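You operate a simulated robot arm through the tools that you are given. There is no shell and no other tool. Be economical: measure what you need, move in short steps, check, and stop when the job is done.

You run a simulated two-armed robot. Do the job below in one go: nothing can be reset, and whatever is moved stays where it is left.

## Task
Dust the remote on the shell cradle and lock it in the bench drawer.
Fine: purple stock brush, back on its spot; shut the drawer, turn the key back and stand it in its rest. Set down upright: purple stock brush. Where these are worked on the way, their far stop is far enough and under half their travel is too little: bench drawer. What is to be rubbed or washed off counts as gone when no trace of it is left.
Where things are to end (x, y in the base frame): black remote within 60 mm of [570, -580].
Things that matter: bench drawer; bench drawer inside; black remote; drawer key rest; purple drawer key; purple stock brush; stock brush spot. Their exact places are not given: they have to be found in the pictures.

It is judged by the outcome, as a careful person would: the job done as asked, and still so three seconds after it is handed in. It fails if anything else is knocked over, pushed out of place, dropped, spilled or broken.

## Robot
Two 7-joint arms with two-finger grippers on one trunk, on a base that drives. Base frame: it is fixed to the floor where the robot stands at the start and does not move with it; the origin is under the middle of the robot, x ahead of it, y to its left, z up. Readings come in mm, degrees, newtons and seconds.
The left shoulder is at the start at [60, 123, 1020], the right one opposite. With the tool pointing down near the work surface each hand reaches from about 220 to 760 mm from the robot's upright axis, wherever it stands, measured 20 degrees to its own side. Places, roughly: bench drawer [600, -600, 700]; bench drawer inside [600, -600, 600]; drawer key rest [700, 100, 800]; stock brush spot [700, -200, 800]. Payload 1.47 kg a hand.
Tool frame (each hand has its own): the origin (TCP) lies between the finger pads and is the grasp point; the fingertips stand 16 mm ahead of it; z points along the fingers, y is the line along which they close. The gripper opens to 87 mm. The gripper's body begins 55 mm behind the TCP.
Orientation is that of the tool frame in the base frame, as a unit quaternion [x, y, z, w]. With the fingers straight down and closing along the base's y, the tool's x points along the base's -x, its y along +y and its z along -z.

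## Interface
- The arms move only by the tool jog_arm. It takes "left_targets", "right_targets" or both (then of equal length, played together; a hand with none holds still); each is a list of rows, each an object (a shift or turn left out is 0, a gripper value left out holds the last) with "delta_pos": the shift along the tool's x, y, z in mm, a list of three; "rotation": the turn, a rotation vector about the tool's x, y, z in degrees, a list of three; "gripper": the gripper command, from -1 (fully open) to 1 (shut), values between in proportion. In form: [{"delta_pos": [tx, ty, tz], "rotation": [wx, wy, wz], "gripper": gripper}, ...]. A call has 1 to 10 rows; each row is the pose to reach, as a shift and turn from the pose commanded when the call began, along the tool's axes at that moment. Each row takes 0.2 s and may step no farther than 50 mm and 8.6 degrees from the row before; otherwise, or with a gripper value out of range, the whole call is refused. A pose out of reach is approached as far as the arm can. The call stops where the force on the tool passes 60 N (or 10 N more than at its start, if that is more) or the arm is blocked; 0.2 s more then pass. Each finger travels about 153 mm/s and halts on what it meets, pressing with about 23 N; the grip force reading is that of the motor and also rises with nothing between the fingers. The clock runs only during rows and for 0.2 s after the last one: add rows that repeat a pose to give the fingers time. It gives the time, the measured TCP pose, the force on the tool (base axes), the opening and the grip force at its end, in the units of the frame above (readings bear some noise), with the torque about the TCP (base axes, N m) and any sound that the robot's microphone picked up, and new pictures: "pictures" is both (left out), scene, wrist or none (wrist: the cameras of the hands that moved).
- Cameras (640 x 400 px; columns grow to the right, rows downward): "scene" is now at [76.4, -29.5, 1569.2]; the picture's right is [-0.40, -0.92, 0.00], its down [-0.74, 0.32, -0.60] and it looks along [0.55, -0.24, -0.80] (base axes); focal length 249 px, centre (320, 200). "left" rides on the left gripper at [73, -12, -90] in its tool frame; the picture's right is [0.16, 0.99, 0.00], its down [-0.72, 0.12, -0.68] and it looks along [-0.67, 0.11, 0.73] (tool axes); focal length 247 px, centre (320, 200). "right" rides on the right gripper at [73, 12, -89] in its tool frame; the picture's right is [-0.16, 0.99, 0.00], its down [-0.72, -0.12, -0.68] and it looks along [-0.67, -0.11, 0.73] (tool axes); focal length 247 px, centre (320, 200).
- lift_body(by): slides the trunk up (or, below 0, down) by that many mm; the arms and the scene camera ride with it, the base frame stays. It gives what a move gives, with no picture.
- steer(legs): drives the robot by 1 to 6 legs, each [ahead, left, turn to the left] in mm, mm and degrees, along the robot's own axes; the way and the turn of a leg run together, so that a leg with both is an arc; at most 1500 mm and 180 degrees a leg. The arms and the cameras ride along, it lands a little off, and it stops where it bumps. It gives what a move gives, and a new picture of the scene camera.
- pan_tilt(pan, tilt): turns the head with the scene camera to pan (to the left, within 120 degrees either way) and tilt (down, from -29 to 69), counted from straight ahead of the robot. It gives what a move gives, and a new picture of the scene camera.
- probe_pixels(camera, pixels): for up to 12 pixels [column, row] of the newest picture of that camera ("zoom" is the newest enlarged one), the place [x, y, z] in the base frame of the surface seen there, good to about 2 mm. No time passes.
- enlarge(camera, box): a new picture of the part [left, top, right, bottom] of that camera's present view, enlarged. No time passes.
- hand_in(): hands the job in; it is judged then, once.

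Work in short steps. Measure before you move; look again where a grasp or a placing could have gone wrong, and mend it. You have 80 turns and 260 pictures in all, those below and enlarged ones among them. Open the grippers and draw the arms clear of the work before you hand the job in, unless the task says otherwise; then end with one line.

The tools are called after "Call:" as name(argument=value, ...) on one line, values as JSON. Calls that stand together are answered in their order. jog_arm: Moves the arms, as the interface text tells. Its arguments: {"type":"object","properties":{"left_targets":{"type":"array"},"right_targets":{"type":"array"},"pictures":{"type":"string","enum":["both","scene","wrist","none"]}},"required":[]} The other tools are called the same way: lift_body (by) slides the trunk up or down; steer (legs) drives the base; pan_tilt (pan, tilt) turns the head that bears the scene camera; probe_pixels (camera, pixels) gives the place of the surface under pixels of a picture; enlarge (camera, box) takes an enlarged picture of a part of a camera's view; hand_in () hands the job in.

At the start:

```text
clock: 0.0
left_position: [461.9, -54.6, 1284.3]
left_orientation: [0.0, 1.0, 0.0, 0.001]
left_ft_force: [0.8, -0.3, -0.2]
left_torque: [0.02, 0.0, 0.03]
left_width: 86.8
left_grip_force: 0.1
right_position: [430.7, -497.8, 1205.9]
right_orientation: [-0.001, 1.0, 0.001, -0.001]
right_ft_force: [0.2, 0.5, -0.8]
right_torque: [0.02, 0.03, 0.02]
right_width: 86.9
right_grip_force: 0.1
trunk travel left (down, up): [-175.0, 55.0]
robot x, y, heading: [1.1, -1.5, -0.1]
head pan, tilt: [-23.4, 53.3]
```

scene: 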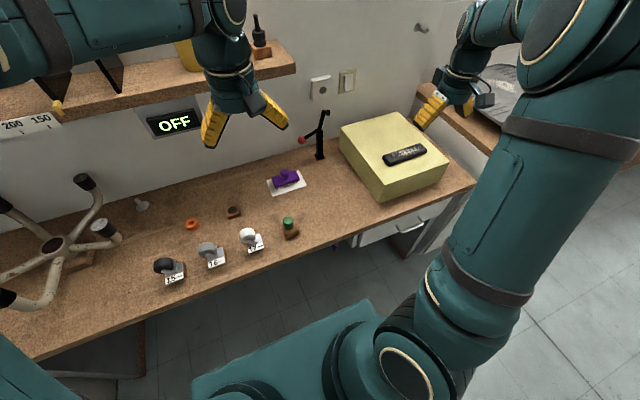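
right: 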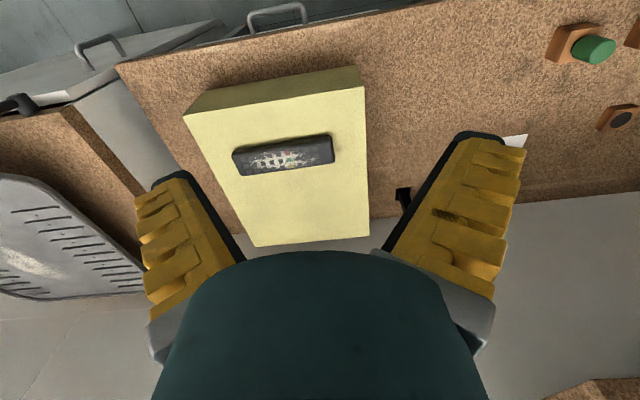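
left: 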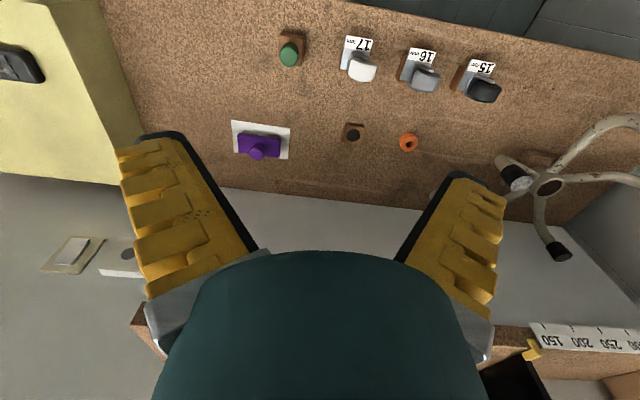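

The scene shows the purple brush at (287,178) on a white spot, the remote at (405,155) on the yellow box, and a drawer front around (400,230). I enlarge to find the key, its rest and the lock.

Call:
enlarge(camera="scene", box=[120, 150, 320, 290])

Call:
enlarge(camera="scene", box=[300, 100, 500, 280])

Call:
enlarge(camera="left", box=[220, 20, 440, 170])

Call:
probe_pixels(camera="scene", pixels=[[287, 178], [405, 155], [192, 224], [234, 212], [288, 225], [320, 150], [385, 158], [427, 150], [410, 228], [375, 236], [301, 140], [300, 190]])

```text
2.86 times, centred on (220, 220) of scene
```

zoom: 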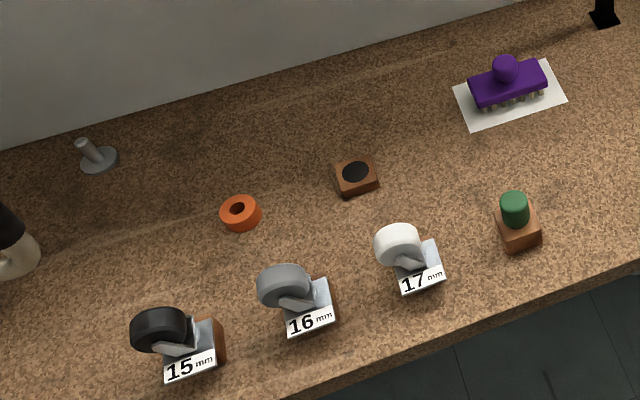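

```text
2.22 times, centred on (400, 190) of scene
```

zoom: 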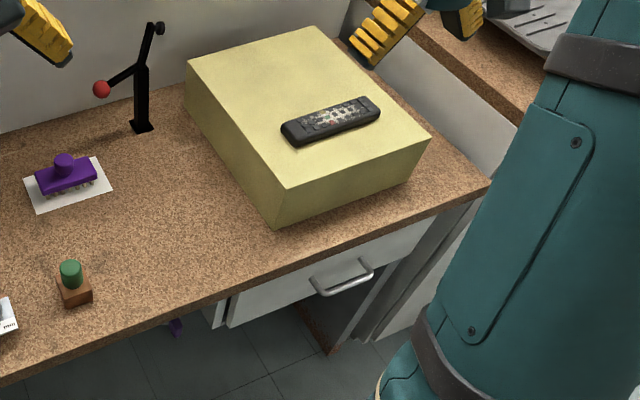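

```text
2.67 times, centred on (330, 95) of left
```

zoom: 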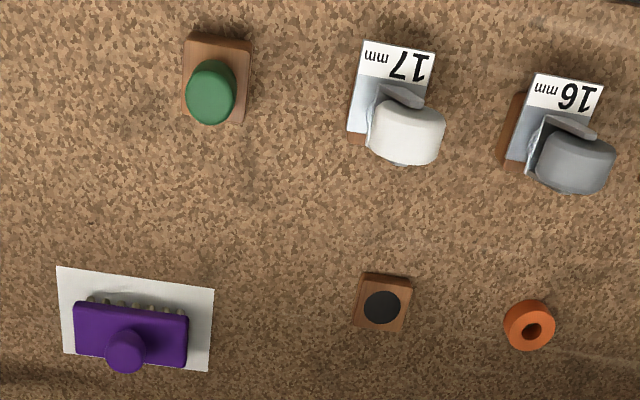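

```text
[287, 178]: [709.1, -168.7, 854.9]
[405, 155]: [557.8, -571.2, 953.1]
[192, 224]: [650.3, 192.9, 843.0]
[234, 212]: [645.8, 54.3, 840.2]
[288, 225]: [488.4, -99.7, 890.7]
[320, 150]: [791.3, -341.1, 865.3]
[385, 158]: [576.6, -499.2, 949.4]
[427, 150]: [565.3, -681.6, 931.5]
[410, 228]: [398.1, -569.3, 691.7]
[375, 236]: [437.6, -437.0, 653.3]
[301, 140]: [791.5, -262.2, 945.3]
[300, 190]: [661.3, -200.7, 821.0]
```

There is a purple item at scene about (335,247), below the bench's front edge: likely the key in its lock. I probe it and look closer.

Call:
enlarge(camera="scene", box=[310, 200, 450, 280])

Call:
probe_pixels(camera="scene", pixels=[[335, 247], [336, 245], [334, 243], [345, 240], [360, 237], [430, 205], [396, 230], [422, 220], [346, 228], [240, 257], [460, 190]])

```text
4.57 times, centred on (380, 240) of scene
```

zoom: 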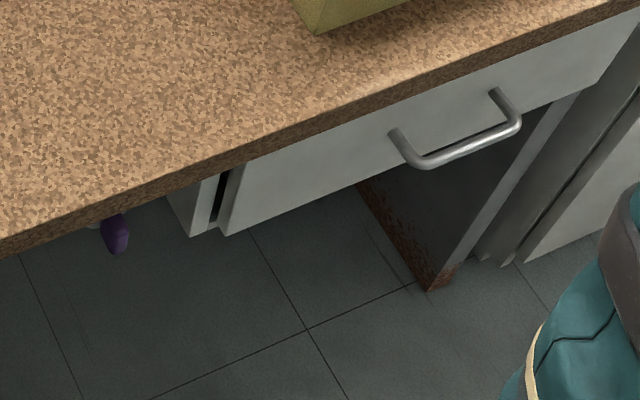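

```text
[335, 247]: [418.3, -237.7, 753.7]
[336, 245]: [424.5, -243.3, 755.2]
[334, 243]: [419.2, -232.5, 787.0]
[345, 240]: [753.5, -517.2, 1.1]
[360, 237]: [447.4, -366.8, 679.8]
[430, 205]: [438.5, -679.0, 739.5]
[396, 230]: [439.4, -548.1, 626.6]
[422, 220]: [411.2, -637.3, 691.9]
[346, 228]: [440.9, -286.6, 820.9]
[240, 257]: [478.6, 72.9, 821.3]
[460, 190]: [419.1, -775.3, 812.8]
```

The key sits at about [418,-240,754] under the bench edge. I drive back to see the front of the drawer and the lock.

Call:
steer(legs=[[-400, 0, 0]])

Call:
pan_tilt(pan=-25, tilt=40)

Call:
lift_body(by=-150)

Call:
enlarge(camera="scene", box=[160, 100, 480, 300])

```text
clock: 2.5
left_position: [64.2, -53.0, 1286.2]
left_orientation: [-0.003, 1.0, 0.0, 0.0]
left_ft_force: [0.1, 0.1, 0.6]
left_torque: [0.01, 0.01, 0.02]
left_width: 87.2
left_grip_force: 0.0
right_position: [35.8, -496.5, 1206.0]
right_orientation: [-0.003, 1.0, 0.0, 0.001]
right_ft_force: [0.4, -0.5, 0.3]
right_torque: [0.0, 0.01, 0.0]
right_width: 86.9
right_grip_force: 0.1
trunk travel left (down, up): [-175.0, 55.0]
robot x, y, heading: [-395.5, 1.8, 0.3]
head pan, tilt: [-23.4, 53.3]
```

scene: 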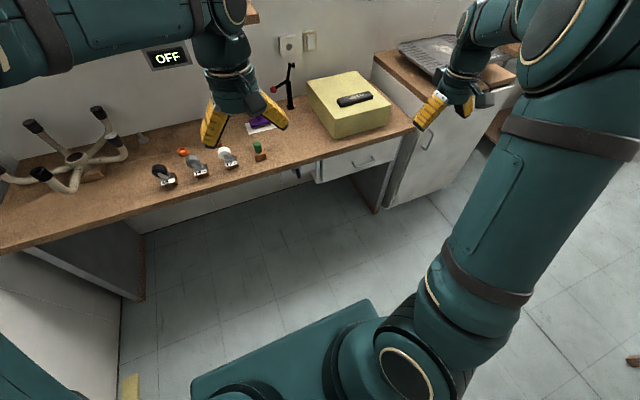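

```text
clock: 3.2
left_position: [65.6, -52.8, 1284.7]
left_orientation: [-0.003, 1.0, 0.0, -0.001]
left_ft_force: [0.2, 0.3, -0.1]
left_torque: [0.01, 0.01, 0.03]
left_width: 87.1
left_grip_force: 0.1
right_position: [37.2, -495.8, 1205.8]
right_orientation: [-0.003, 1.0, 0.0, 0.0]
right_ft_force: [0.4, -0.3, 0.0]
right_torque: [-0.03, 0.0, -0.04]
right_width: 86.9
right_grip_force: 0.1
trunk travel left (down, up): [-175.0, 55.0]
robot x, y, heading: [-399.2, -2.7, 0.6]
head pan, tilt: [-25.0, 40.0]
```

scene: 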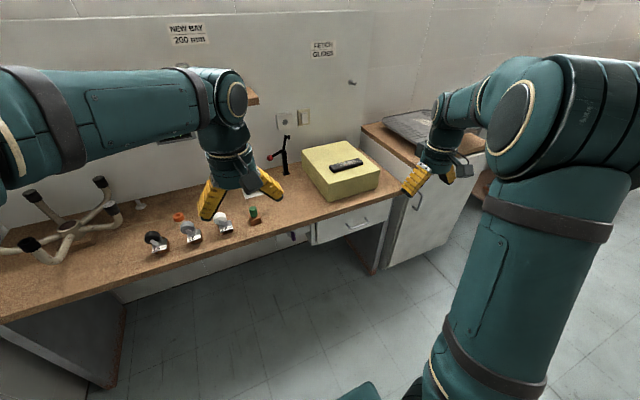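

```text
clock: 5.0
left_position: [65.3, -52.1, 1134.9]
left_orientation: [-0.004, 1.0, 0.0, -0.001]
left_ft_force: [-0.2, 0.0, 0.8]
left_torque: [0.02, 0.0, 0.04]
left_width: 87.1
left_grip_force: 0.0
right_position: [36.7, -495.5, 1055.7]
right_orientation: [-0.003, 1.0, 0.0, 0.001]
right_ft_force: [0.3, -0.4, 0.2]
right_torque: [-0.01, -0.01, -0.05]
right_width: 87.4
right_grip_force: 0.1
trunk travel left (down, up): [-25.0, 205.0]
robot x, y, heading: [-398.7, 1.2, 0.3]
head pan, tilt: [-25.0, 40.0]
```

```text
2.00 times, centred on (320, 200) of scene
```

zoom: 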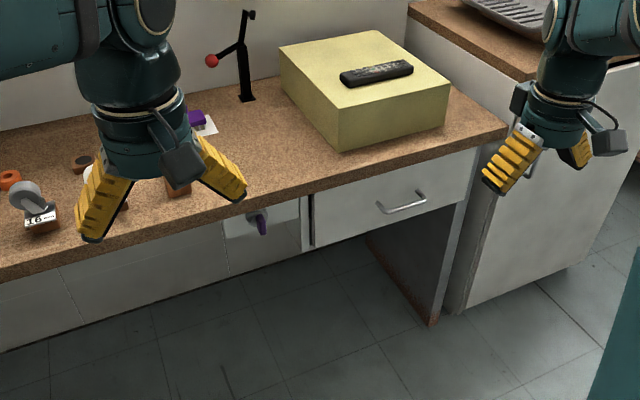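

The key sticks out of a lock plate left of the drawer, zoom (262,222). I zoom in there and probe the faces.

Call:
enlarge(camera="scene", box=[260, 190, 340, 240])

Call:
probe_pixels(camera="zoom", pixels=[[255, 160], [240, 155], [265, 190], [252, 170], [180, 210], [330, 210], [420, 140], [500, 150]])

Call:
probe_pixels(camera="scene", pixels=[[322, 210], [390, 185], [360, 205], [350, 201], [371, 195], [361, 203], [340, 229], [300, 230], [320, 210], [340, 200]])

```text
8.00 times, centred on (300, 215) of scene
```

zoom: 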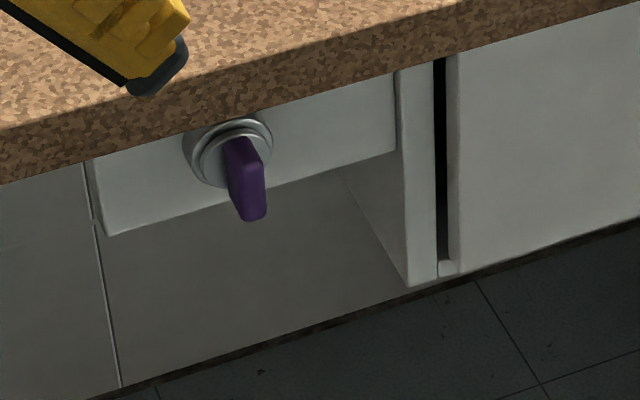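

```text
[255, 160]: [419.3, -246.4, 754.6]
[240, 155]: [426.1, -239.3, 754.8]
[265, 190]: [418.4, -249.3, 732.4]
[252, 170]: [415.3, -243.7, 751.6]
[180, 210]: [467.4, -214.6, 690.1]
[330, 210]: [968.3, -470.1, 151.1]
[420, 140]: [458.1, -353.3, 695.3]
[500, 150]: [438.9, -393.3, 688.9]
```

```text
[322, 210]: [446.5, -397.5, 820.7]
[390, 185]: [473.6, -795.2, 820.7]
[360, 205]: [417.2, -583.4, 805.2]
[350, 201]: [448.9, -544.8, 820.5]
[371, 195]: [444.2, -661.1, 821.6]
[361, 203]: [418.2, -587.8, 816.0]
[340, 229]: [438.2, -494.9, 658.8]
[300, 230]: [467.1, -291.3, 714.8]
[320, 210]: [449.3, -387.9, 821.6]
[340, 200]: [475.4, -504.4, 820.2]
```

I refresh the view with the trunk raised again, tilting down to see the base, to judge how close the robot can stand.

Call:
lift_body(by=150)

Call:
steer(legs=[[0, -230, 0]])

Call:
probe_pixels(camera="scene", pixels=[[345, 390], [365, 385], [260, 95], [250, 75], [100, 235], [215, 245], [100, 340], [285, 165], [240, 190], [260, 190]])

```text
clock: 6.7
left_position: [66.2, -53.0, 1284.1]
left_orientation: [-0.003, 1.0, 0.0, -0.001]
left_ft_force: [0.0, -0.4, 0.7]
left_torque: [-0.04, -0.04, 0.02]
left_width: 86.8
left_grip_force: 0.0
right_position: [38.1, -495.0, 1206.6]
right_orientation: [-0.003, 1.0, 0.0, 0.0]
right_ft_force: [0.3, 0.3, -0.4]
right_torque: [-0.02, -0.04, 0.02]
right_width: 86.9
right_grip_force: 0.0
trunk travel left (down, up): [-175.0, 55.0]
robot x, y, heading: [-397.2, 0.9, 0.3]
head pan, tilt: [-25.0, 40.0]
```

```text
clock: 9.3
left_position: [68.0, -274.2, 1284.2]
left_orientation: [-0.008, 1.0, -0.001, -0.001]
left_ft_force: [-0.1, 0.5, -0.5]
left_torque: [0.05, 0.0, 0.01]
left_width: 87.0
left_grip_force: 0.0
right_position: [42.3, -717.8, 1205.0]
right_orientation: [-0.007, 1.0, -0.001, 0.0]
right_ft_force: [-0.3, 0.9, 0.9]
right_torque: [0.05, -0.01, 0.02]
right_width: 86.9
right_grip_force: 0.1
trunk travel left (down, up): [-175.0, 55.0]
robot x, y, heading: [-396.1, -229.4, 0.8]
head pan, tilt: [-25.0, 40.0]
```

scene: 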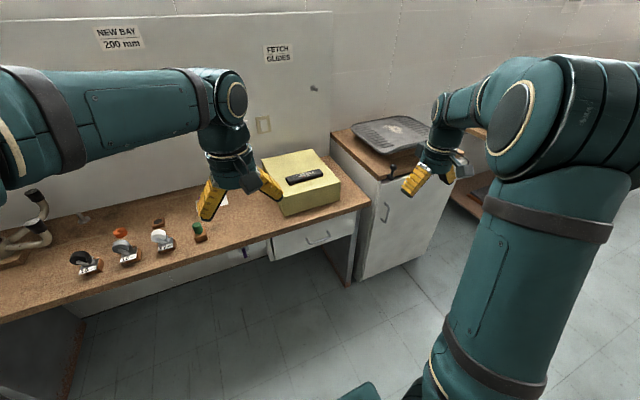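

```text
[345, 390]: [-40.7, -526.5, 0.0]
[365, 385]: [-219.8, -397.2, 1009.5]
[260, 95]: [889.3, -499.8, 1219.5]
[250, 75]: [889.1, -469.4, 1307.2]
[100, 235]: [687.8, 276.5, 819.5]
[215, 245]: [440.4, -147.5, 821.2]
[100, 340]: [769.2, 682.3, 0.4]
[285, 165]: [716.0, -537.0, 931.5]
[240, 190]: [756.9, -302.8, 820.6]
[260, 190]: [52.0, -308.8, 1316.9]
```

The way ahead is clear; I drive in to about x=50, y=-230, and look down at the work.

Call:
steer(legs=[[440, 0, -0.8]])

Call:
pan_tilt(pan=-5, tilt=45)

```text
clock: 12.0
left_position: [513.1, -272.0, 1283.7]
left_orientation: [-0.003, 1.0, 0.0, 0.001]
left_ft_force: [-0.5, -0.8, 0.7]
left_torque: [0.0, -0.01, 0.0]
left_width: 87.2
left_grip_force: 0.1
right_position: [484.7, -715.1, 1205.9]
right_orientation: [-0.004, 1.0, 0.0, 0.0]
right_ft_force: [1.0, -0.2, -0.2]
right_torque: [-0.02, 0.02, -0.03]
right_width: 86.6
right_grip_force: 0.0
trunk travel left (down, up): [-175.0, 55.0]
robot x, y, heading: [49.5, -216.1, 0.4]
head pan, tilt: [-25.0, 40.0]
```

scene: 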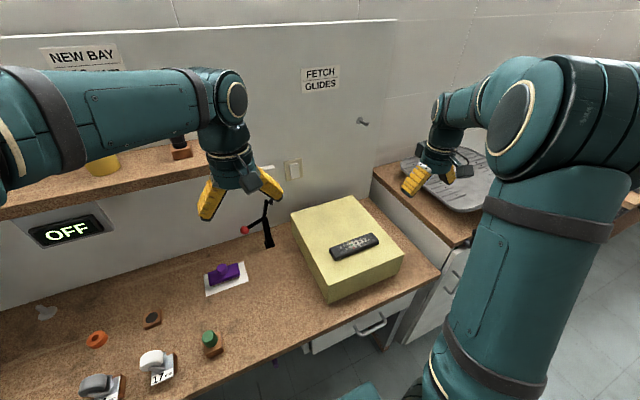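

```text
clock: 12.8
left_position: [512.9, -272.0, 1284.8]
left_orientation: [-0.004, 1.0, -0.001, -0.001]
left_ft_force: [-0.5, -0.1, -0.1]
left_torque: [0.01, 0.02, -0.01]
left_width: 87.0
left_grip_force: 0.0
right_position: [483.4, -716.1, 1206.7]
right_orientation: [-0.004, 1.0, 0.001, 0.0]
right_ft_force: [0.7, 0.0, 0.2]
right_torque: [0.03, 0.01, 0.0]
right_width: 87.0
right_grip_force: 0.0
trunk travel left (down, up): [-175.0, 55.0]
robot x, y, heading: [52.0, -222.1, 0.5]
head pan, tilt: [-5.0, 45.0]
```

scene: 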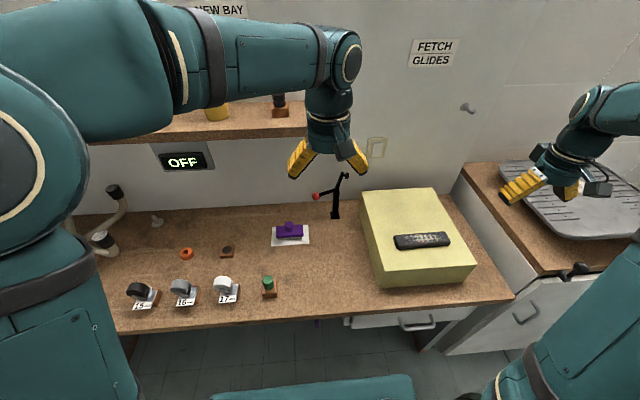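

Good overview: brush at (290,232), remote (421,240). I zoom in on both and probe, including the shelf front edge.

Call:
enlarge(camera="scene", box=[170, 200, 330, 300])

Call:
probe_pixels(camera="zoom", pixels=[[481, 105], [482, 90], [425, 130], [535, 125], [430, 155], [552, 180], [408, 180], [230, 197], [215, 230], [393, 350], [395, 300], [480, 150]])

Call:
enlarge(camera="scene", box=[380, 210, 470, 266])

Call:
probe_pixels(camera="scene", pixels=[[396, 237], [448, 233], [395, 247], [451, 244], [421, 241], [305, 132], [200, 137], [337, 176], [316, 196], [334, 217], [370, 200], [380, 285]])

```text
4.00 times, centred on (250, 250) of scene
```

zoom: 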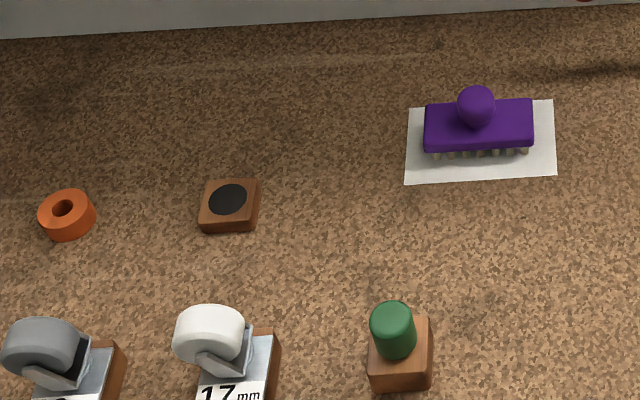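

```text
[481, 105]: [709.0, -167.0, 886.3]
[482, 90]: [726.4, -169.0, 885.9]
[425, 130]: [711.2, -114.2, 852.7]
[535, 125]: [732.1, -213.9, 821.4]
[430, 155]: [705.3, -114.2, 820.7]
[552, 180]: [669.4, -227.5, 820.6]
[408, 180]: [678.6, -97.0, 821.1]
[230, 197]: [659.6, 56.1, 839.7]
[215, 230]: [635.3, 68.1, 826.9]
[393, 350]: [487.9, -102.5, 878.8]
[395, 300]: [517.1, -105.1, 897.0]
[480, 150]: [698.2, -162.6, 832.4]
```

```text
7.11 times, centred on (425, 238) of scene
```

zoom: 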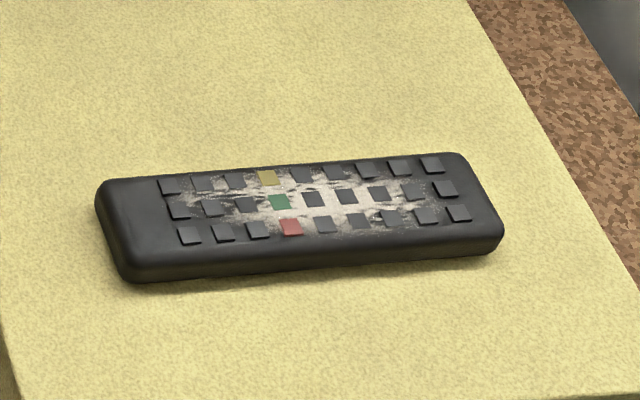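

```text
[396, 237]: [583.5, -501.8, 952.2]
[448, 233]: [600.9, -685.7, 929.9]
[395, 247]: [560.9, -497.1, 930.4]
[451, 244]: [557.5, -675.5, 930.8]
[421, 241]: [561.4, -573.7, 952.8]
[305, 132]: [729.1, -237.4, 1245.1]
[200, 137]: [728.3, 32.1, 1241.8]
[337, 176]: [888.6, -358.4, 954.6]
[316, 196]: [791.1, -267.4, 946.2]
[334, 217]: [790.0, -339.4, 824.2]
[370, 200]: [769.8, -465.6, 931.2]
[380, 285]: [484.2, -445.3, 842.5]
```

Brush knob top is about [717,-168,887], body top z 853; remote centre near [565,-580], top z 952, dust on it. I move the left arm aside and the right hand over towards the brush together.

Call:
jog_arm(left_targets=[{"delta_pos": [15, 40, 0]}, {"delta_pos": [30, 80, 0]}, {"delta_pos": [45, 120, 0]}, {"delta_pos": [60, 160, 0]}, {"delta_pos": [75, 200, 0]}, {"delta_pos": [90, 240, 0]}, {"delta_pos": [105, 280, 0]}, {"delta_pos": [120, 320, 0]}, {"delta_pos": [135, 360, 0]}, {"delta_pos": [150, 400, 0]}], right_targets=[{"delta_pos": [-7.6, 46.6, 14.6]}, {"delta_pos": [-15.2, 93.2, 29.2]}, {"delta_pos": [-22.8, 139.8, 43.8]}, {"delta_pos": [-30.4, 186.4, 58.4]}, {"delta_pos": [-38, 233, 73]}, {"delta_pos": [-45.6, 279.6, 87.6]}, {"delta_pos": [-53.2, 326.2, 102.2]}, {"delta_pos": [-60.8, 372.8, 116.8]}, {"delta_pos": [-68.4, 419.4, 131.4]}, {"delta_pos": [-76, 466, 146]}], pictures="scene")

```text
clock: 15.1
left_position: [358.5, 125.7, 1285.5]
left_orientation: [-0.003, 1.0, -0.001, 0.0]
left_ft_force: [0.4, 0.6, -0.5]
left_torque: [0.01, 0.01, -0.01]
left_width: 86.6
left_grip_force: 0.0
right_position: [555.8, -247.3, 1056.2]
right_orientation: [-0.004, 1.0, -0.001, 0.0]
right_ft_force: [-0.4, 0.7, 0.2]
right_torque: [-0.03, 0.02, 0.03]
right_width: 86.8
right_grip_force: 0.0
trunk travel left (down, up): [-175.0, 55.0]
robot x, y, heading: [50.9, -224.3, 0.6]
head pan, tilt: [-5.0, 45.0]
```

scene: 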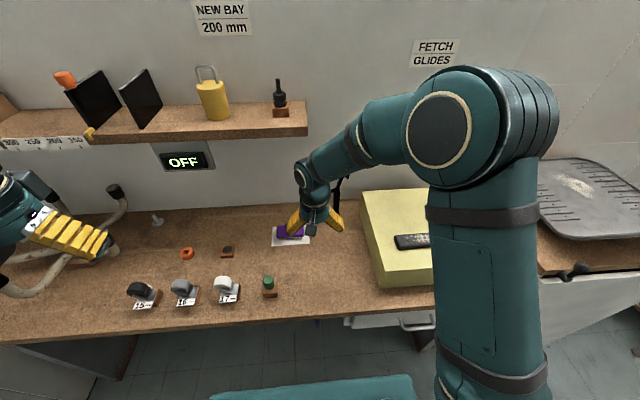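

I bring the right hand above the knob at (717,-168,945).

Call:
jog_arm(right_targets=[{"delta_pos": [-20, 16, 40]}, {"delta_pos": [-50, 32, 75]}, {"delta_pos": [-85, 50, 100]}, {"delta_pos": [-125, 66, 110]}, {"delta_pos": [-161, 79, 111]}, {"delta_pos": [-161, 79, 111]}])

```text
clock: 16.4
left_position: [359.3, 123.0, 1285.4]
left_orientation: [-0.005, 1.0, 0.0, 0.001]
left_ft_force: [0.1, -0.3, -0.2]
left_torque: [-0.02, -0.01, 0.0]
left_width: 87.0
left_grip_force: 0.0
right_position: [714.8, -167.3, 950.4]
right_orientation: [-0.004, 1.0, 0.0, 0.0]
right_ft_force: [-0.4, 0.1, 0.6]
right_torque: [-0.05, -0.02, -0.01]
right_width: 87.1
right_grip_force: 0.0
trunk travel left (down, up): [-175.0, 55.0]
robot x, y, heading: [51.6, -219.5, 0.6]
head pan, tilt: [-5.0, 45.0]
```

scene: 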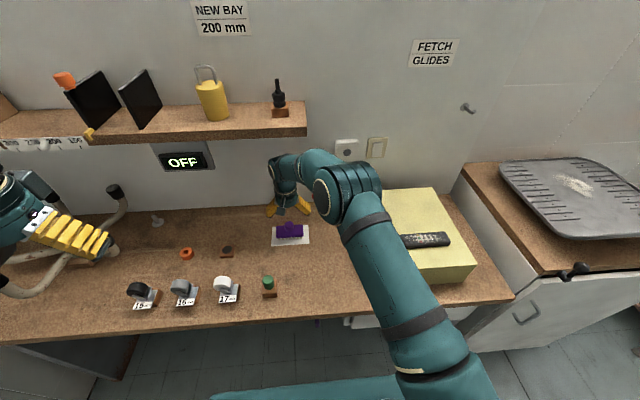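
right: 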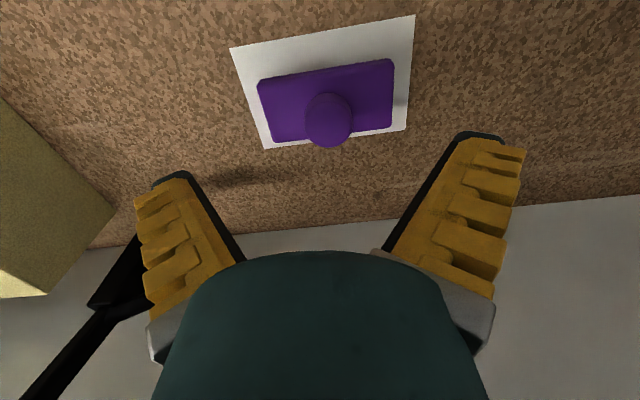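

I probe the knob and mat in the wrist picture for exact positions.

Call:
probe_pixels(camera="right", pixels=[[330, 105], [330, 120], [308, 118], [352, 118], [330, 140], [262, 90], [392, 65], [275, 137], [392, 125], [232, 48], [414, 16], [265, 148]])

```text
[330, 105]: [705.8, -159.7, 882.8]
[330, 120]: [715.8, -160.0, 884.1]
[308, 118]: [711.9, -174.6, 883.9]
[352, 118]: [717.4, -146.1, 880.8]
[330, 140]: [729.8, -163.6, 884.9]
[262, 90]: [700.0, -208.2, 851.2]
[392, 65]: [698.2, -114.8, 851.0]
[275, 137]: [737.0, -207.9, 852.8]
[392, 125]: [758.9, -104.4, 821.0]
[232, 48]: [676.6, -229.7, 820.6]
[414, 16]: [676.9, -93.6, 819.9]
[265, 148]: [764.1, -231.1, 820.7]
```

Knob centre (718,-161), mat centre about (720,-162). Descend to TCP z 874 and close.

Call:
jog_arm(right_targets=[{"delta_pos": [-3, 6, 38]}, {"delta_pos": [-3, 6, 76]}, {"delta_pos": [-3, 6, 76], "gripper": 1}, {"delta_pos": [-3, 6, 76], "gripper": 1}, {"delta_pos": [-3, 6, 76], "gripper": 1}])

```text
clock: 17.6
left_position: [358.1, 124.4, 1285.5]
left_orientation: [-0.003, 1.0, 0.0, 0.0]
left_ft_force: [0.6, 0.0, -1.0]
left_torque: [-0.02, -0.04, 0.01]
left_width: 87.0
left_grip_force: 0.2
right_position: [719.6, -161.8, 875.5]
right_orientation: [-0.004, 1.0, 0.0, 0.001]
right_ft_force: [0.8, 0.2, 1.8]
right_torque: [0.01, -0.09, 0.0]
right_width: 25.6
right_grip_force: 22.4
trunk travel left (down, up): [-175.0, 55.0]
robot x, y, heading: [52.6, -218.7, 0.6]
head pan, tilt: [-5.0, 45.0]
```

scene: 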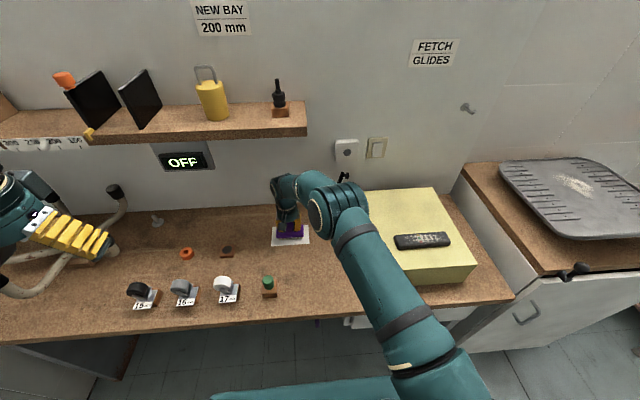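
right: 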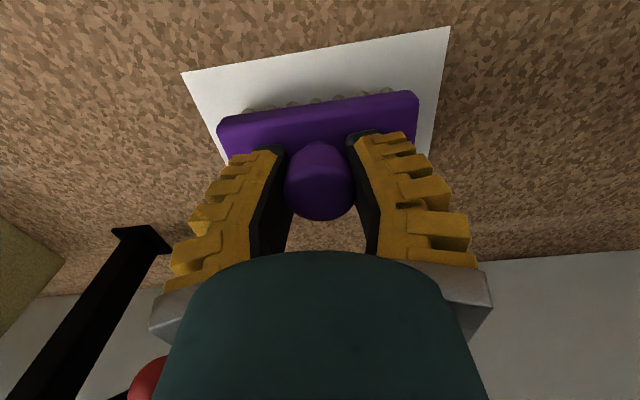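

Gripped at 25.6 mm width; the bristles' bottom is 54 mm below the TCP. I lift and carry it over to the remote, taking a picture above it.

Call:
jog_arm(right_targets=[{"delta_pos": [0, 0, -30]}, {"delta_pos": [30, 0, -65]}, {"delta_pos": [65, -5, -100]}, {"delta_pos": [90, -20, -140]}, {"delta_pos": [110, -50, -170]}, {"delta_pos": [120, -95, -180]}, {"delta_pos": [130, -143, -180]}, {"delta_pos": [138, -191, -180]}, {"delta_pos": [145, -240, -180]}, {"delta_pos": [150, -288, -180]}], pictures="both")

Call:
enlarge(camera="scene", box=[340, 150, 500, 250])

```text
clock: 19.9
left_position: [359.4, 123.1, 1285.9]
left_orientation: [-0.003, 1.0, 0.001, 0.0]
left_ft_force: [0.1, -0.2, 0.3]
left_torque: [0.03, 0.03, 0.04]
left_width: 87.2
left_grip_force: 0.0
right_position: [569.3, -457.6, 1053.4]
right_orientation: [-0.004, 1.0, 0.0, 0.0]
right_ft_force: [0.1, -0.5, 0.0]
right_torque: [0.01, 0.0, 0.0]
right_width: 23.0
right_grip_force: 22.5
trunk travel left (down, up): [-175.0, 55.0]
robot x, y, heading: [49.0, -218.2, 0.4]
head pan, tilt: [-5.0, 45.0]
```

scene: 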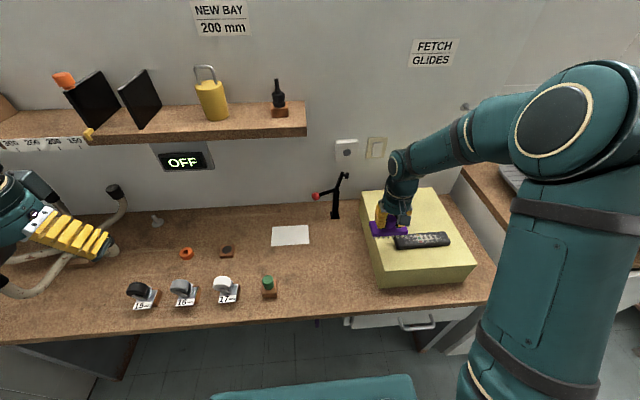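
right: 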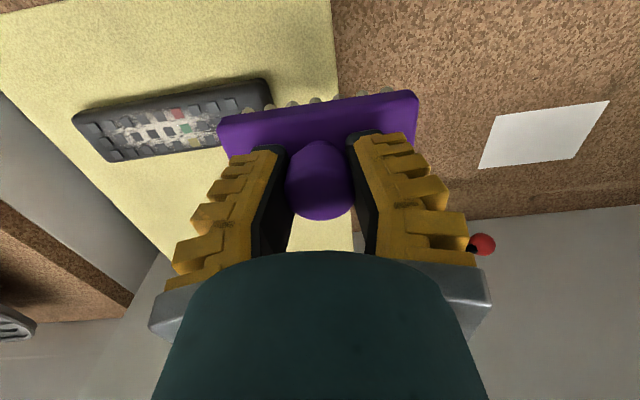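

```text
4.00 times, centred on (420, 200) of scene
```

zoom: 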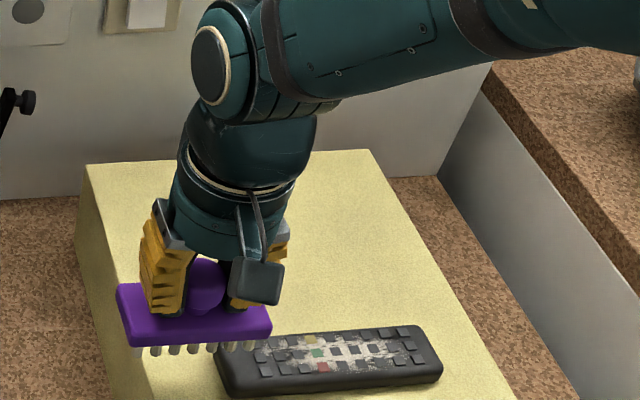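

I probe the remote's outline and dust extent from the wrist view.

Call:
probe_pixels(camera="right", pixels=[[75, 118], [262, 80], [100, 155], [135, 155], [112, 135], [215, 95], [200, 140], [165, 125], [90, 115], [240, 85], [120, 115], [180, 150]])

```text
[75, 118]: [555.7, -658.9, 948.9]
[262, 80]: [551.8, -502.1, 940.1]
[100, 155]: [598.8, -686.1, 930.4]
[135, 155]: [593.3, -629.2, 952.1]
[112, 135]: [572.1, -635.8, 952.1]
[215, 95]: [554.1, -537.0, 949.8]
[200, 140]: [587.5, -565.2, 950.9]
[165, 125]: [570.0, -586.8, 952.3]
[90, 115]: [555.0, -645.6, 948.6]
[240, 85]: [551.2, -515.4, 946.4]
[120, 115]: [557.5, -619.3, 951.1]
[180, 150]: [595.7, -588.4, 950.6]
```

Remote spans x 549–599, y −500 to −665, centre (574,−582), top z 952. I position the brush above the centre and lower to just near contact (TCP z 1008).

Call:
jog_arm(right_targets=[{"delta_pos": [-2, -42, 0]}, {"delta_pos": [-4, -84, 0]}, {"delta_pos": [-5, -122, 15]}, {"delta_pos": [-5, -122, 38]}, {"delta_pos": [-5, -122, 44]}, {"delta_pos": [-5, -122, 44]}], pictures="scene")

Call:
enlarge(camera="scene", box=[360, 180, 480, 260])

```text
clock: 21.2
left_position: [359.9, 124.4, 1284.4]
left_orientation: [-0.004, 1.0, 0.0, 0.001]
left_ft_force: [0.4, 0.1, -0.5]
left_torque: [0.01, -0.03, -0.01]
left_width: 86.9
left_grip_force: 0.0
right_position: [578.7, -576.3, 1008.3]
right_orientation: [-0.005, 1.0, 0.0, 0.0]
right_ft_force: [-0.4, -0.2, -2.6]
right_torque: [0.01, 0.0, 0.0]
right_width: 22.4
right_grip_force: 23.0
trunk travel left (down, up): [-175.0, 55.0]
robot x, y, heading: [50.2, -221.4, 0.4]
head pan, tilt: [-5.0, 45.0]
```

scene: 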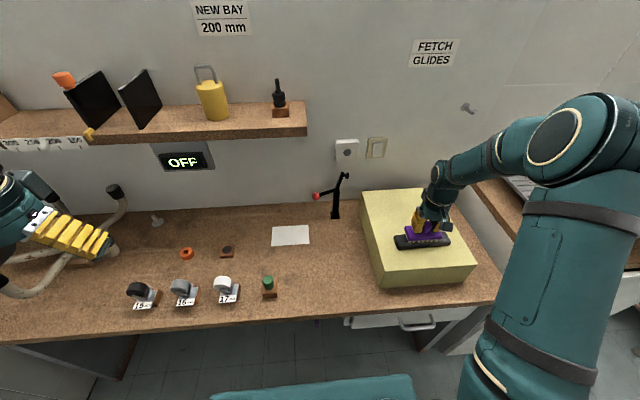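

```text
5.00 times, centred on (420, 220) of scene
```

zoom: 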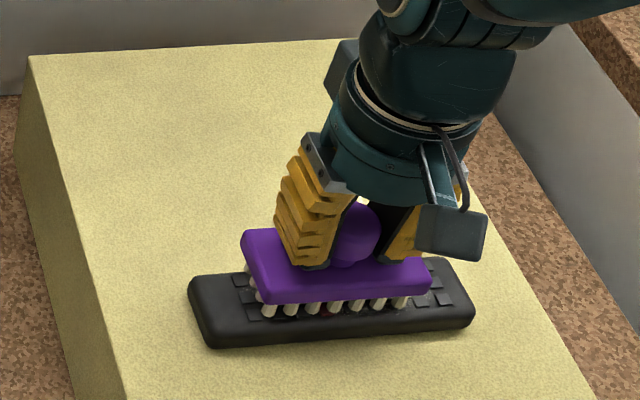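

The bristles are at the keys. I press 3 mm further and stroke along the remote, gently, with small x offsets.

Call:
jog_arm(right_targets=[{"delta_pos": [3, 0, 3]}, {"delta_pos": [3, 25, 3]}, {"delta_pos": [3, 0, 3]}, {"delta_pos": [3, -30, 3]}, {"delta_pos": [3, -50, 3]}, {"delta_pos": [3, -20, 3]}, {"delta_pos": [3, 10, 3]}, {"delta_pos": [3, 40, 3]}, {"delta_pos": [3, 0, 3]}, {"delta_pos": [3, 0, -25]}], pictures="both")

Call:
enlarge(camera="scene", box=[360, 200, 480, 275])

```text
clock: 23.4
left_position: [358.2, 126.0, 1285.5]
left_orientation: [-0.004, 1.0, 0.0, 0.001]
left_ft_force: [0.0, -0.5, -1.0]
left_torque: [-0.05, 0.03, 0.02]
left_width: 87.0
left_grip_force: 0.0
right_position: [574.4, -572.8, 1034.2]
right_orientation: [-0.005, 1.0, -0.001, 0.001]
right_ft_force: [-0.2, 1.3, -0.9]
right_torque: [-0.05, 0.0, 0.01]
right_width: 24.6
right_grip_force: 23.1
trunk travel left (down, up): [-175.0, 55.0]
robot x, y, heading: [52.8, -220.0, 0.5]
head pan, tilt: [-5.0, 45.0]
```

scene: 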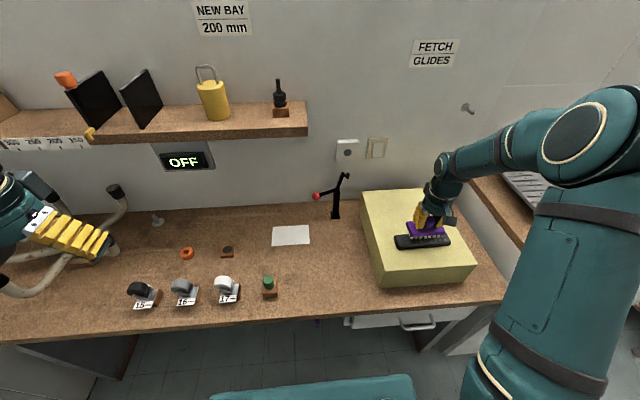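
right: 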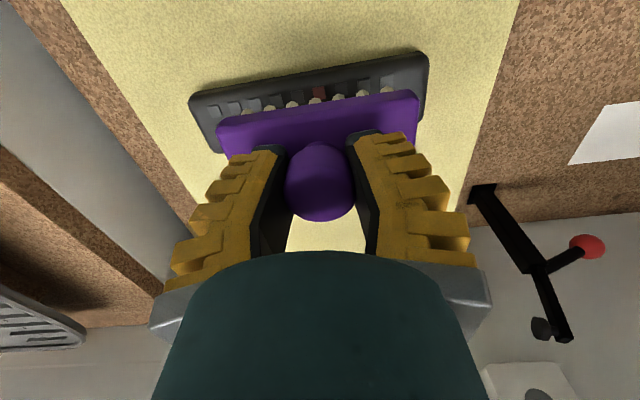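

```text
5.33 times, centred on (420, 238) of scene
```

zoom: 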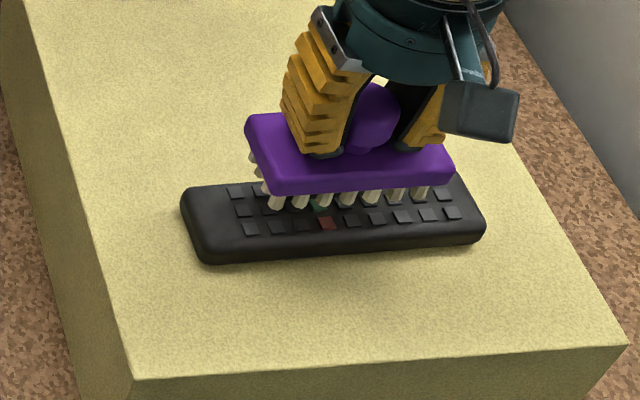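

The visible part looks clean and the remote stayed put. I move the brush towards the left/up to see the whole face.

Call:
jog_arm(right_targets=[{"delta_pos": [0, 40, -20]}, {"delta_pos": [0, 85, -25]}, {"delta_pos": [0, 130, -25]}, {"delta_pos": [0, 170, -25]}, {"delta_pos": [0, 170, -25]}], pictures="both")

Call:
enlarge(camera="scene", box=[380, 210, 470, 266])

Call:
enlarge(camera="right", box=[0, 60, 220, 198])

```text
clock: 24.6
left_position: [359.1, 122.8, 1285.1]
left_orientation: [-0.003, 1.0, 0.001, 0.001]
left_ft_force: [0.0, -1.1, 0.0]
left_torque: [0.0, 0.0, -0.01]
left_width: 86.8
left_grip_force: 0.0
right_position: [573.0, -404.0, 1056.0]
right_orientation: [-0.003, 1.0, 0.0, 0.0]
right_ft_force: [0.2, -0.5, -0.8]
right_torque: [0.03, -0.01, 0.0]
right_width: 22.9
right_grip_force: 23.1
trunk travel left (down, up): [-175.0, 55.0]
robot x, y, heading: [51.2, -223.1, 0.1]
head pan, tilt: [-5.0, 45.0]
```

scene: 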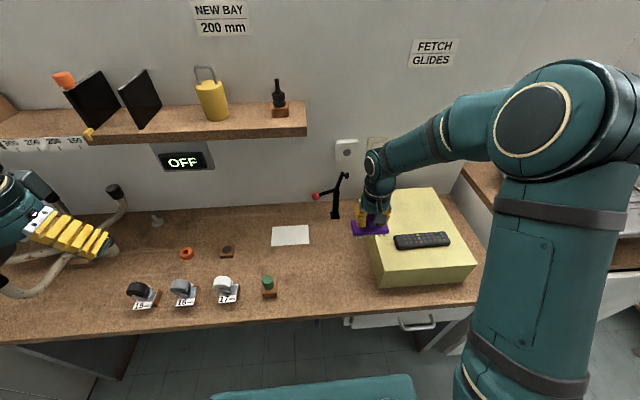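
right: 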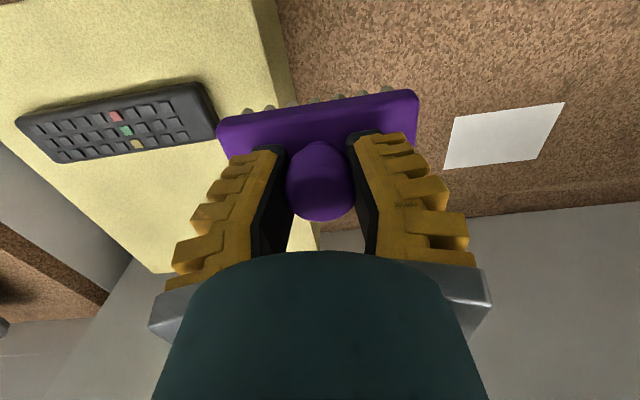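

```text
7.11 times, centred on (425, 238) of scene
```

zoom: 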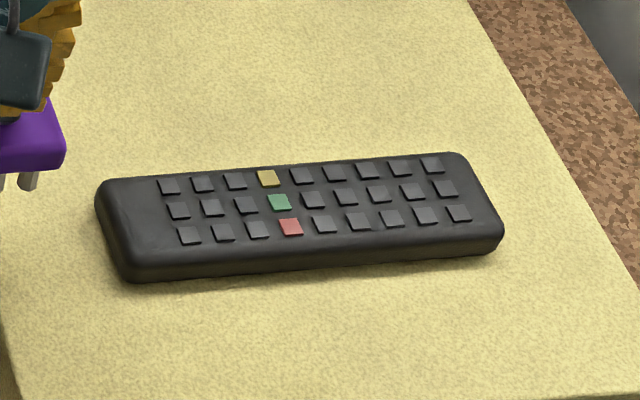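

```text
2.90 times, centred on (110, 129) of right
```

zoom: 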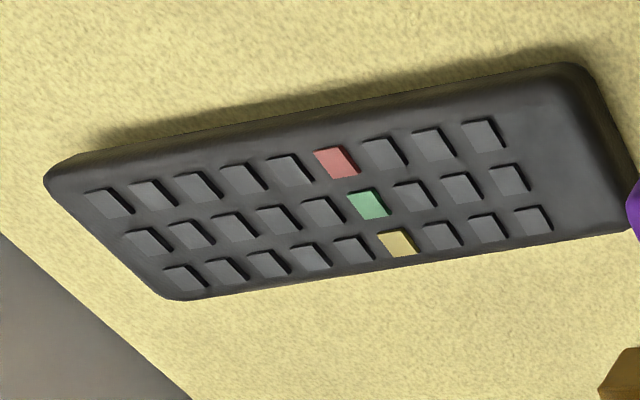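

The remote is clean with no trace left. I carry the brush back above its white spot, stopping 15 mm above.

Call:
jog_arm(right_targets=[{"delta_pos": [-15, 46, 0]}, {"delta_pos": [-30, 92, 0]}, {"delta_pos": [-45, 138, 0]}, {"delta_pos": [-55, 182, 10]}, {"delta_pos": [-70, 218, 35]}, {"delta_pos": [-95, 236, 70]}, {"delta_pos": [-120, 240, 105]}, {"delta_pos": [-147, 242, 130]}, {"delta_pos": [-147, 242, 150]}, {"delta_pos": [-147, 242, 165]}], pictures="wrist")

```text
clock: 26.9
left_position: [359.7, 124.5, 1286.0]
left_orientation: [-0.003, 1.0, 0.0, 0.001]
left_ft_force: [-0.1, -0.8, -0.2]
left_torque: [-0.04, -0.01, 0.02]
left_width: 86.9
left_grip_force: 0.1
right_position: [719.4, -160.4, 893.3]
right_orientation: [-0.003, 1.0, 0.0, -0.001]
right_ft_force: [0.8, 0.2, -1.3]
right_torque: [0.01, 0.0, -0.02]
right_width: 22.7
right_grip_force: 23.0
trunk travel left (down, up): [-175.0, 55.0]
robot x, y, heading: [53.5, -222.6, 0.7]
head pan, tilt: [-5.0, 45.0]
```

right: 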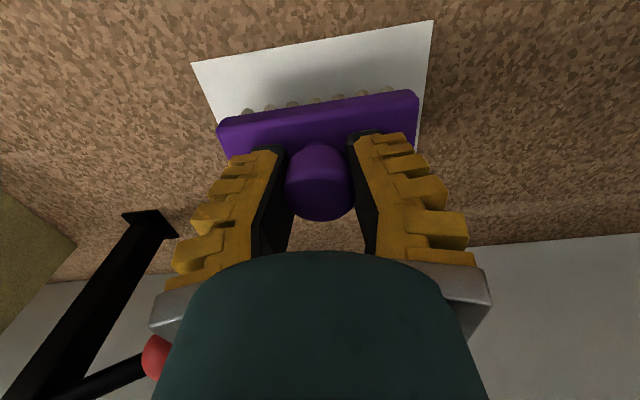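

Well placed; lower 16 mm, check the force, then release.

Call:
jog_arm(right_targets=[{"delta_pos": [0, -1, 10]}, {"delta_pos": [0, -1, 16]}, {"delta_pos": [0, -1, 16]}], pictures="wrist")

Call:
enlarge(camera="scene", box=[250, 190, 330, 250])

```text
clock: 27.6
left_position: [359.2, 123.8, 1284.8]
left_orientation: [-0.004, 1.0, 0.0, 0.0]
left_ft_force: [-1.0, 0.1, 0.7]
left_torque: [0.02, 0.0, -0.03]
left_width: 87.0
left_grip_force: 0.0
right_position: [719.0, -162.5, 879.0]
right_orientation: [-0.004, 1.0, 0.0, 0.0]
right_ft_force: [-0.2, -0.2, -2.2]
right_torque: [-0.02, 0.06, 0.01]
right_width: 22.4
right_grip_force: 22.9
trunk travel left (down, up): [-175.0, 55.0]
robot x, y, heading: [50.4, -221.7, 0.6]
head pan, tilt: [-5.0, 45.0]
```

right: 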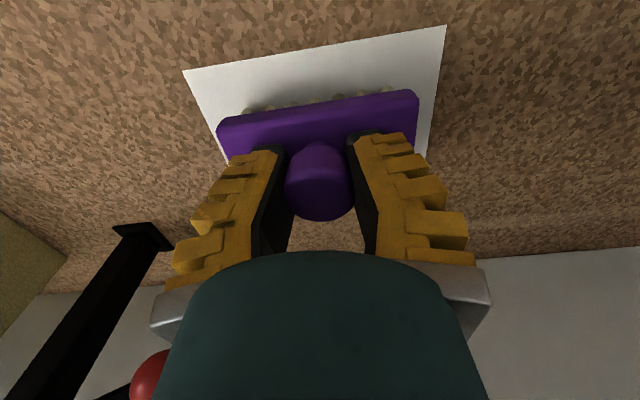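

```text
6.67 times, centred on (290, 220) of scene
```

zoom: 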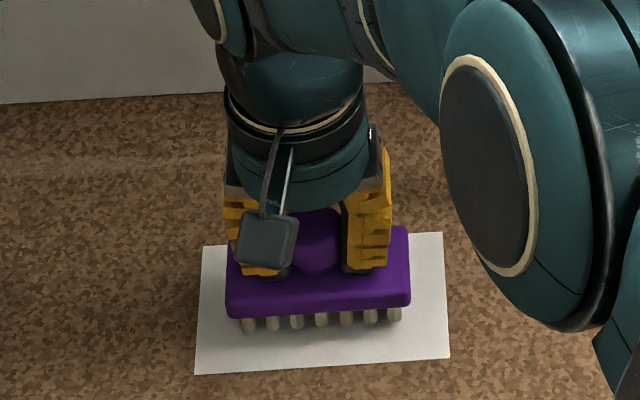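

Nearly touching; lower 2.5 mm more, open, and rise.

Call:
jog_arm(right_targets=[{"delta_pos": [0, 0, 2.5]}, {"delta_pos": [0, 0, 2.5], "gripper": 0}, {"delta_pos": [0, 0, 2.5], "gripper": -0.3}, {"delta_pos": [0, 0, -20], "gripper": -1}, {"delta_pos": [0, 0, -60]}, {"delta_pos": [40, 0, -90]}, {"delta_pos": [80, 0, -130]}, {"delta_pos": [120, 0, -165]}, {"delta_pos": [150, -20, -200]}, {"delta_pos": [180, -55, -215]}], pictures="both")

Call:
enlarge(camera="scene", box=[250, 190, 330, 250])

```text
refused: row 7 steps farther than a row can; nothing moved
```

```text
6.67 times, centred on (290, 220) of scene
```

zoom: 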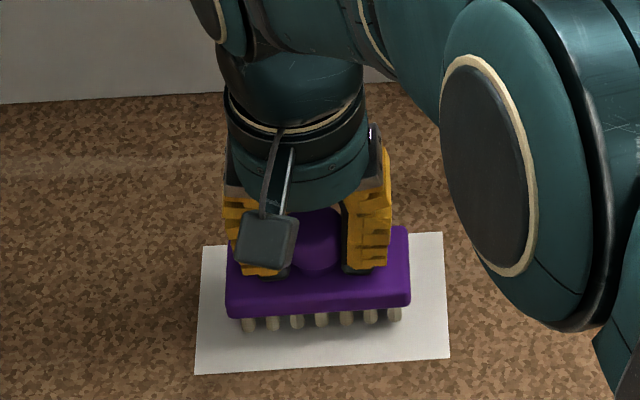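

A row was too long; I repeat with shorter steps.

Call:
jog_arm(right_targets=[{"delta_pos": [0, 0, 2.5]}, {"delta_pos": [0, 0, 2.5], "gripper": 0}, {"delta_pos": [0, 0, 2.5], "gripper": -0.3}, {"delta_pos": [0, 0, -20], "gripper": -1}, {"delta_pos": [0, 0, -60]}, {"delta_pos": [35, 0, -85]}, {"delta_pos": [70, 0, -115]}, {"delta_pos": [105, 0, -145]}, {"delta_pos": [135, -20, -175]}, {"delta_pos": [155, -55, -200]}], pictures="both")

Call:
enlarge(camera="scene", box=[250, 190, 330, 250])

```text
clock: 29.9
left_position: [358.6, 122.8, 1284.9]
left_orientation: [-0.004, 1.0, 0.0, 0.001]
left_ft_force: [-0.1, 0.4, 0.2]
left_torque: [0.05, 0.0, 0.03]
left_width: 87.0
left_grip_force: 0.1
right_position: [564.4, -218.4, 1079.1]
right_orientation: [-0.004, 1.0, 0.0, 0.001]
right_ft_force: [1.0, -0.8, 0.7]
right_torque: [0.01, -0.02, 0.0]
right_width: 86.9
right_grip_force: 0.1
trunk travel left (down, up): [-175.0, 55.0]
robot x, y, heading: [44.7, -222.8, 0.3]
head pan, tilt: [-5.0, 45.0]
```

scene: 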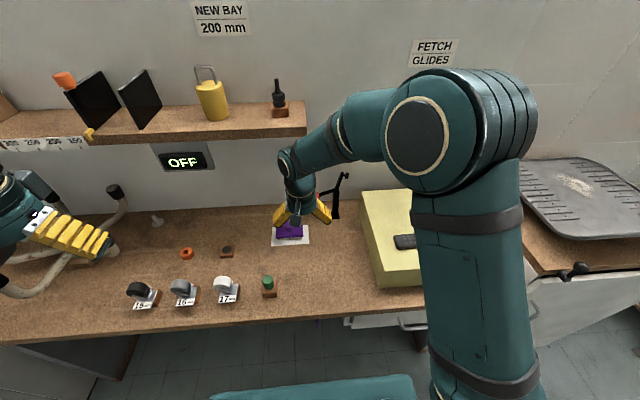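
right: 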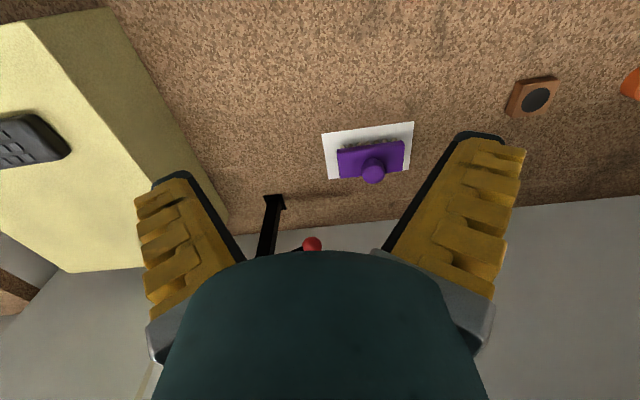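

```text
6.67 times, centred on (290, 220) of scene
```

zoom: 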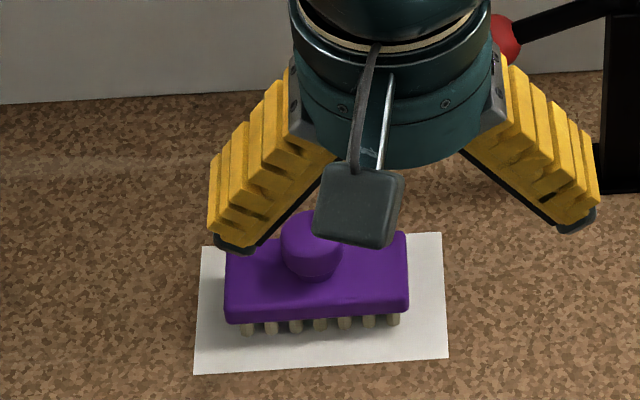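

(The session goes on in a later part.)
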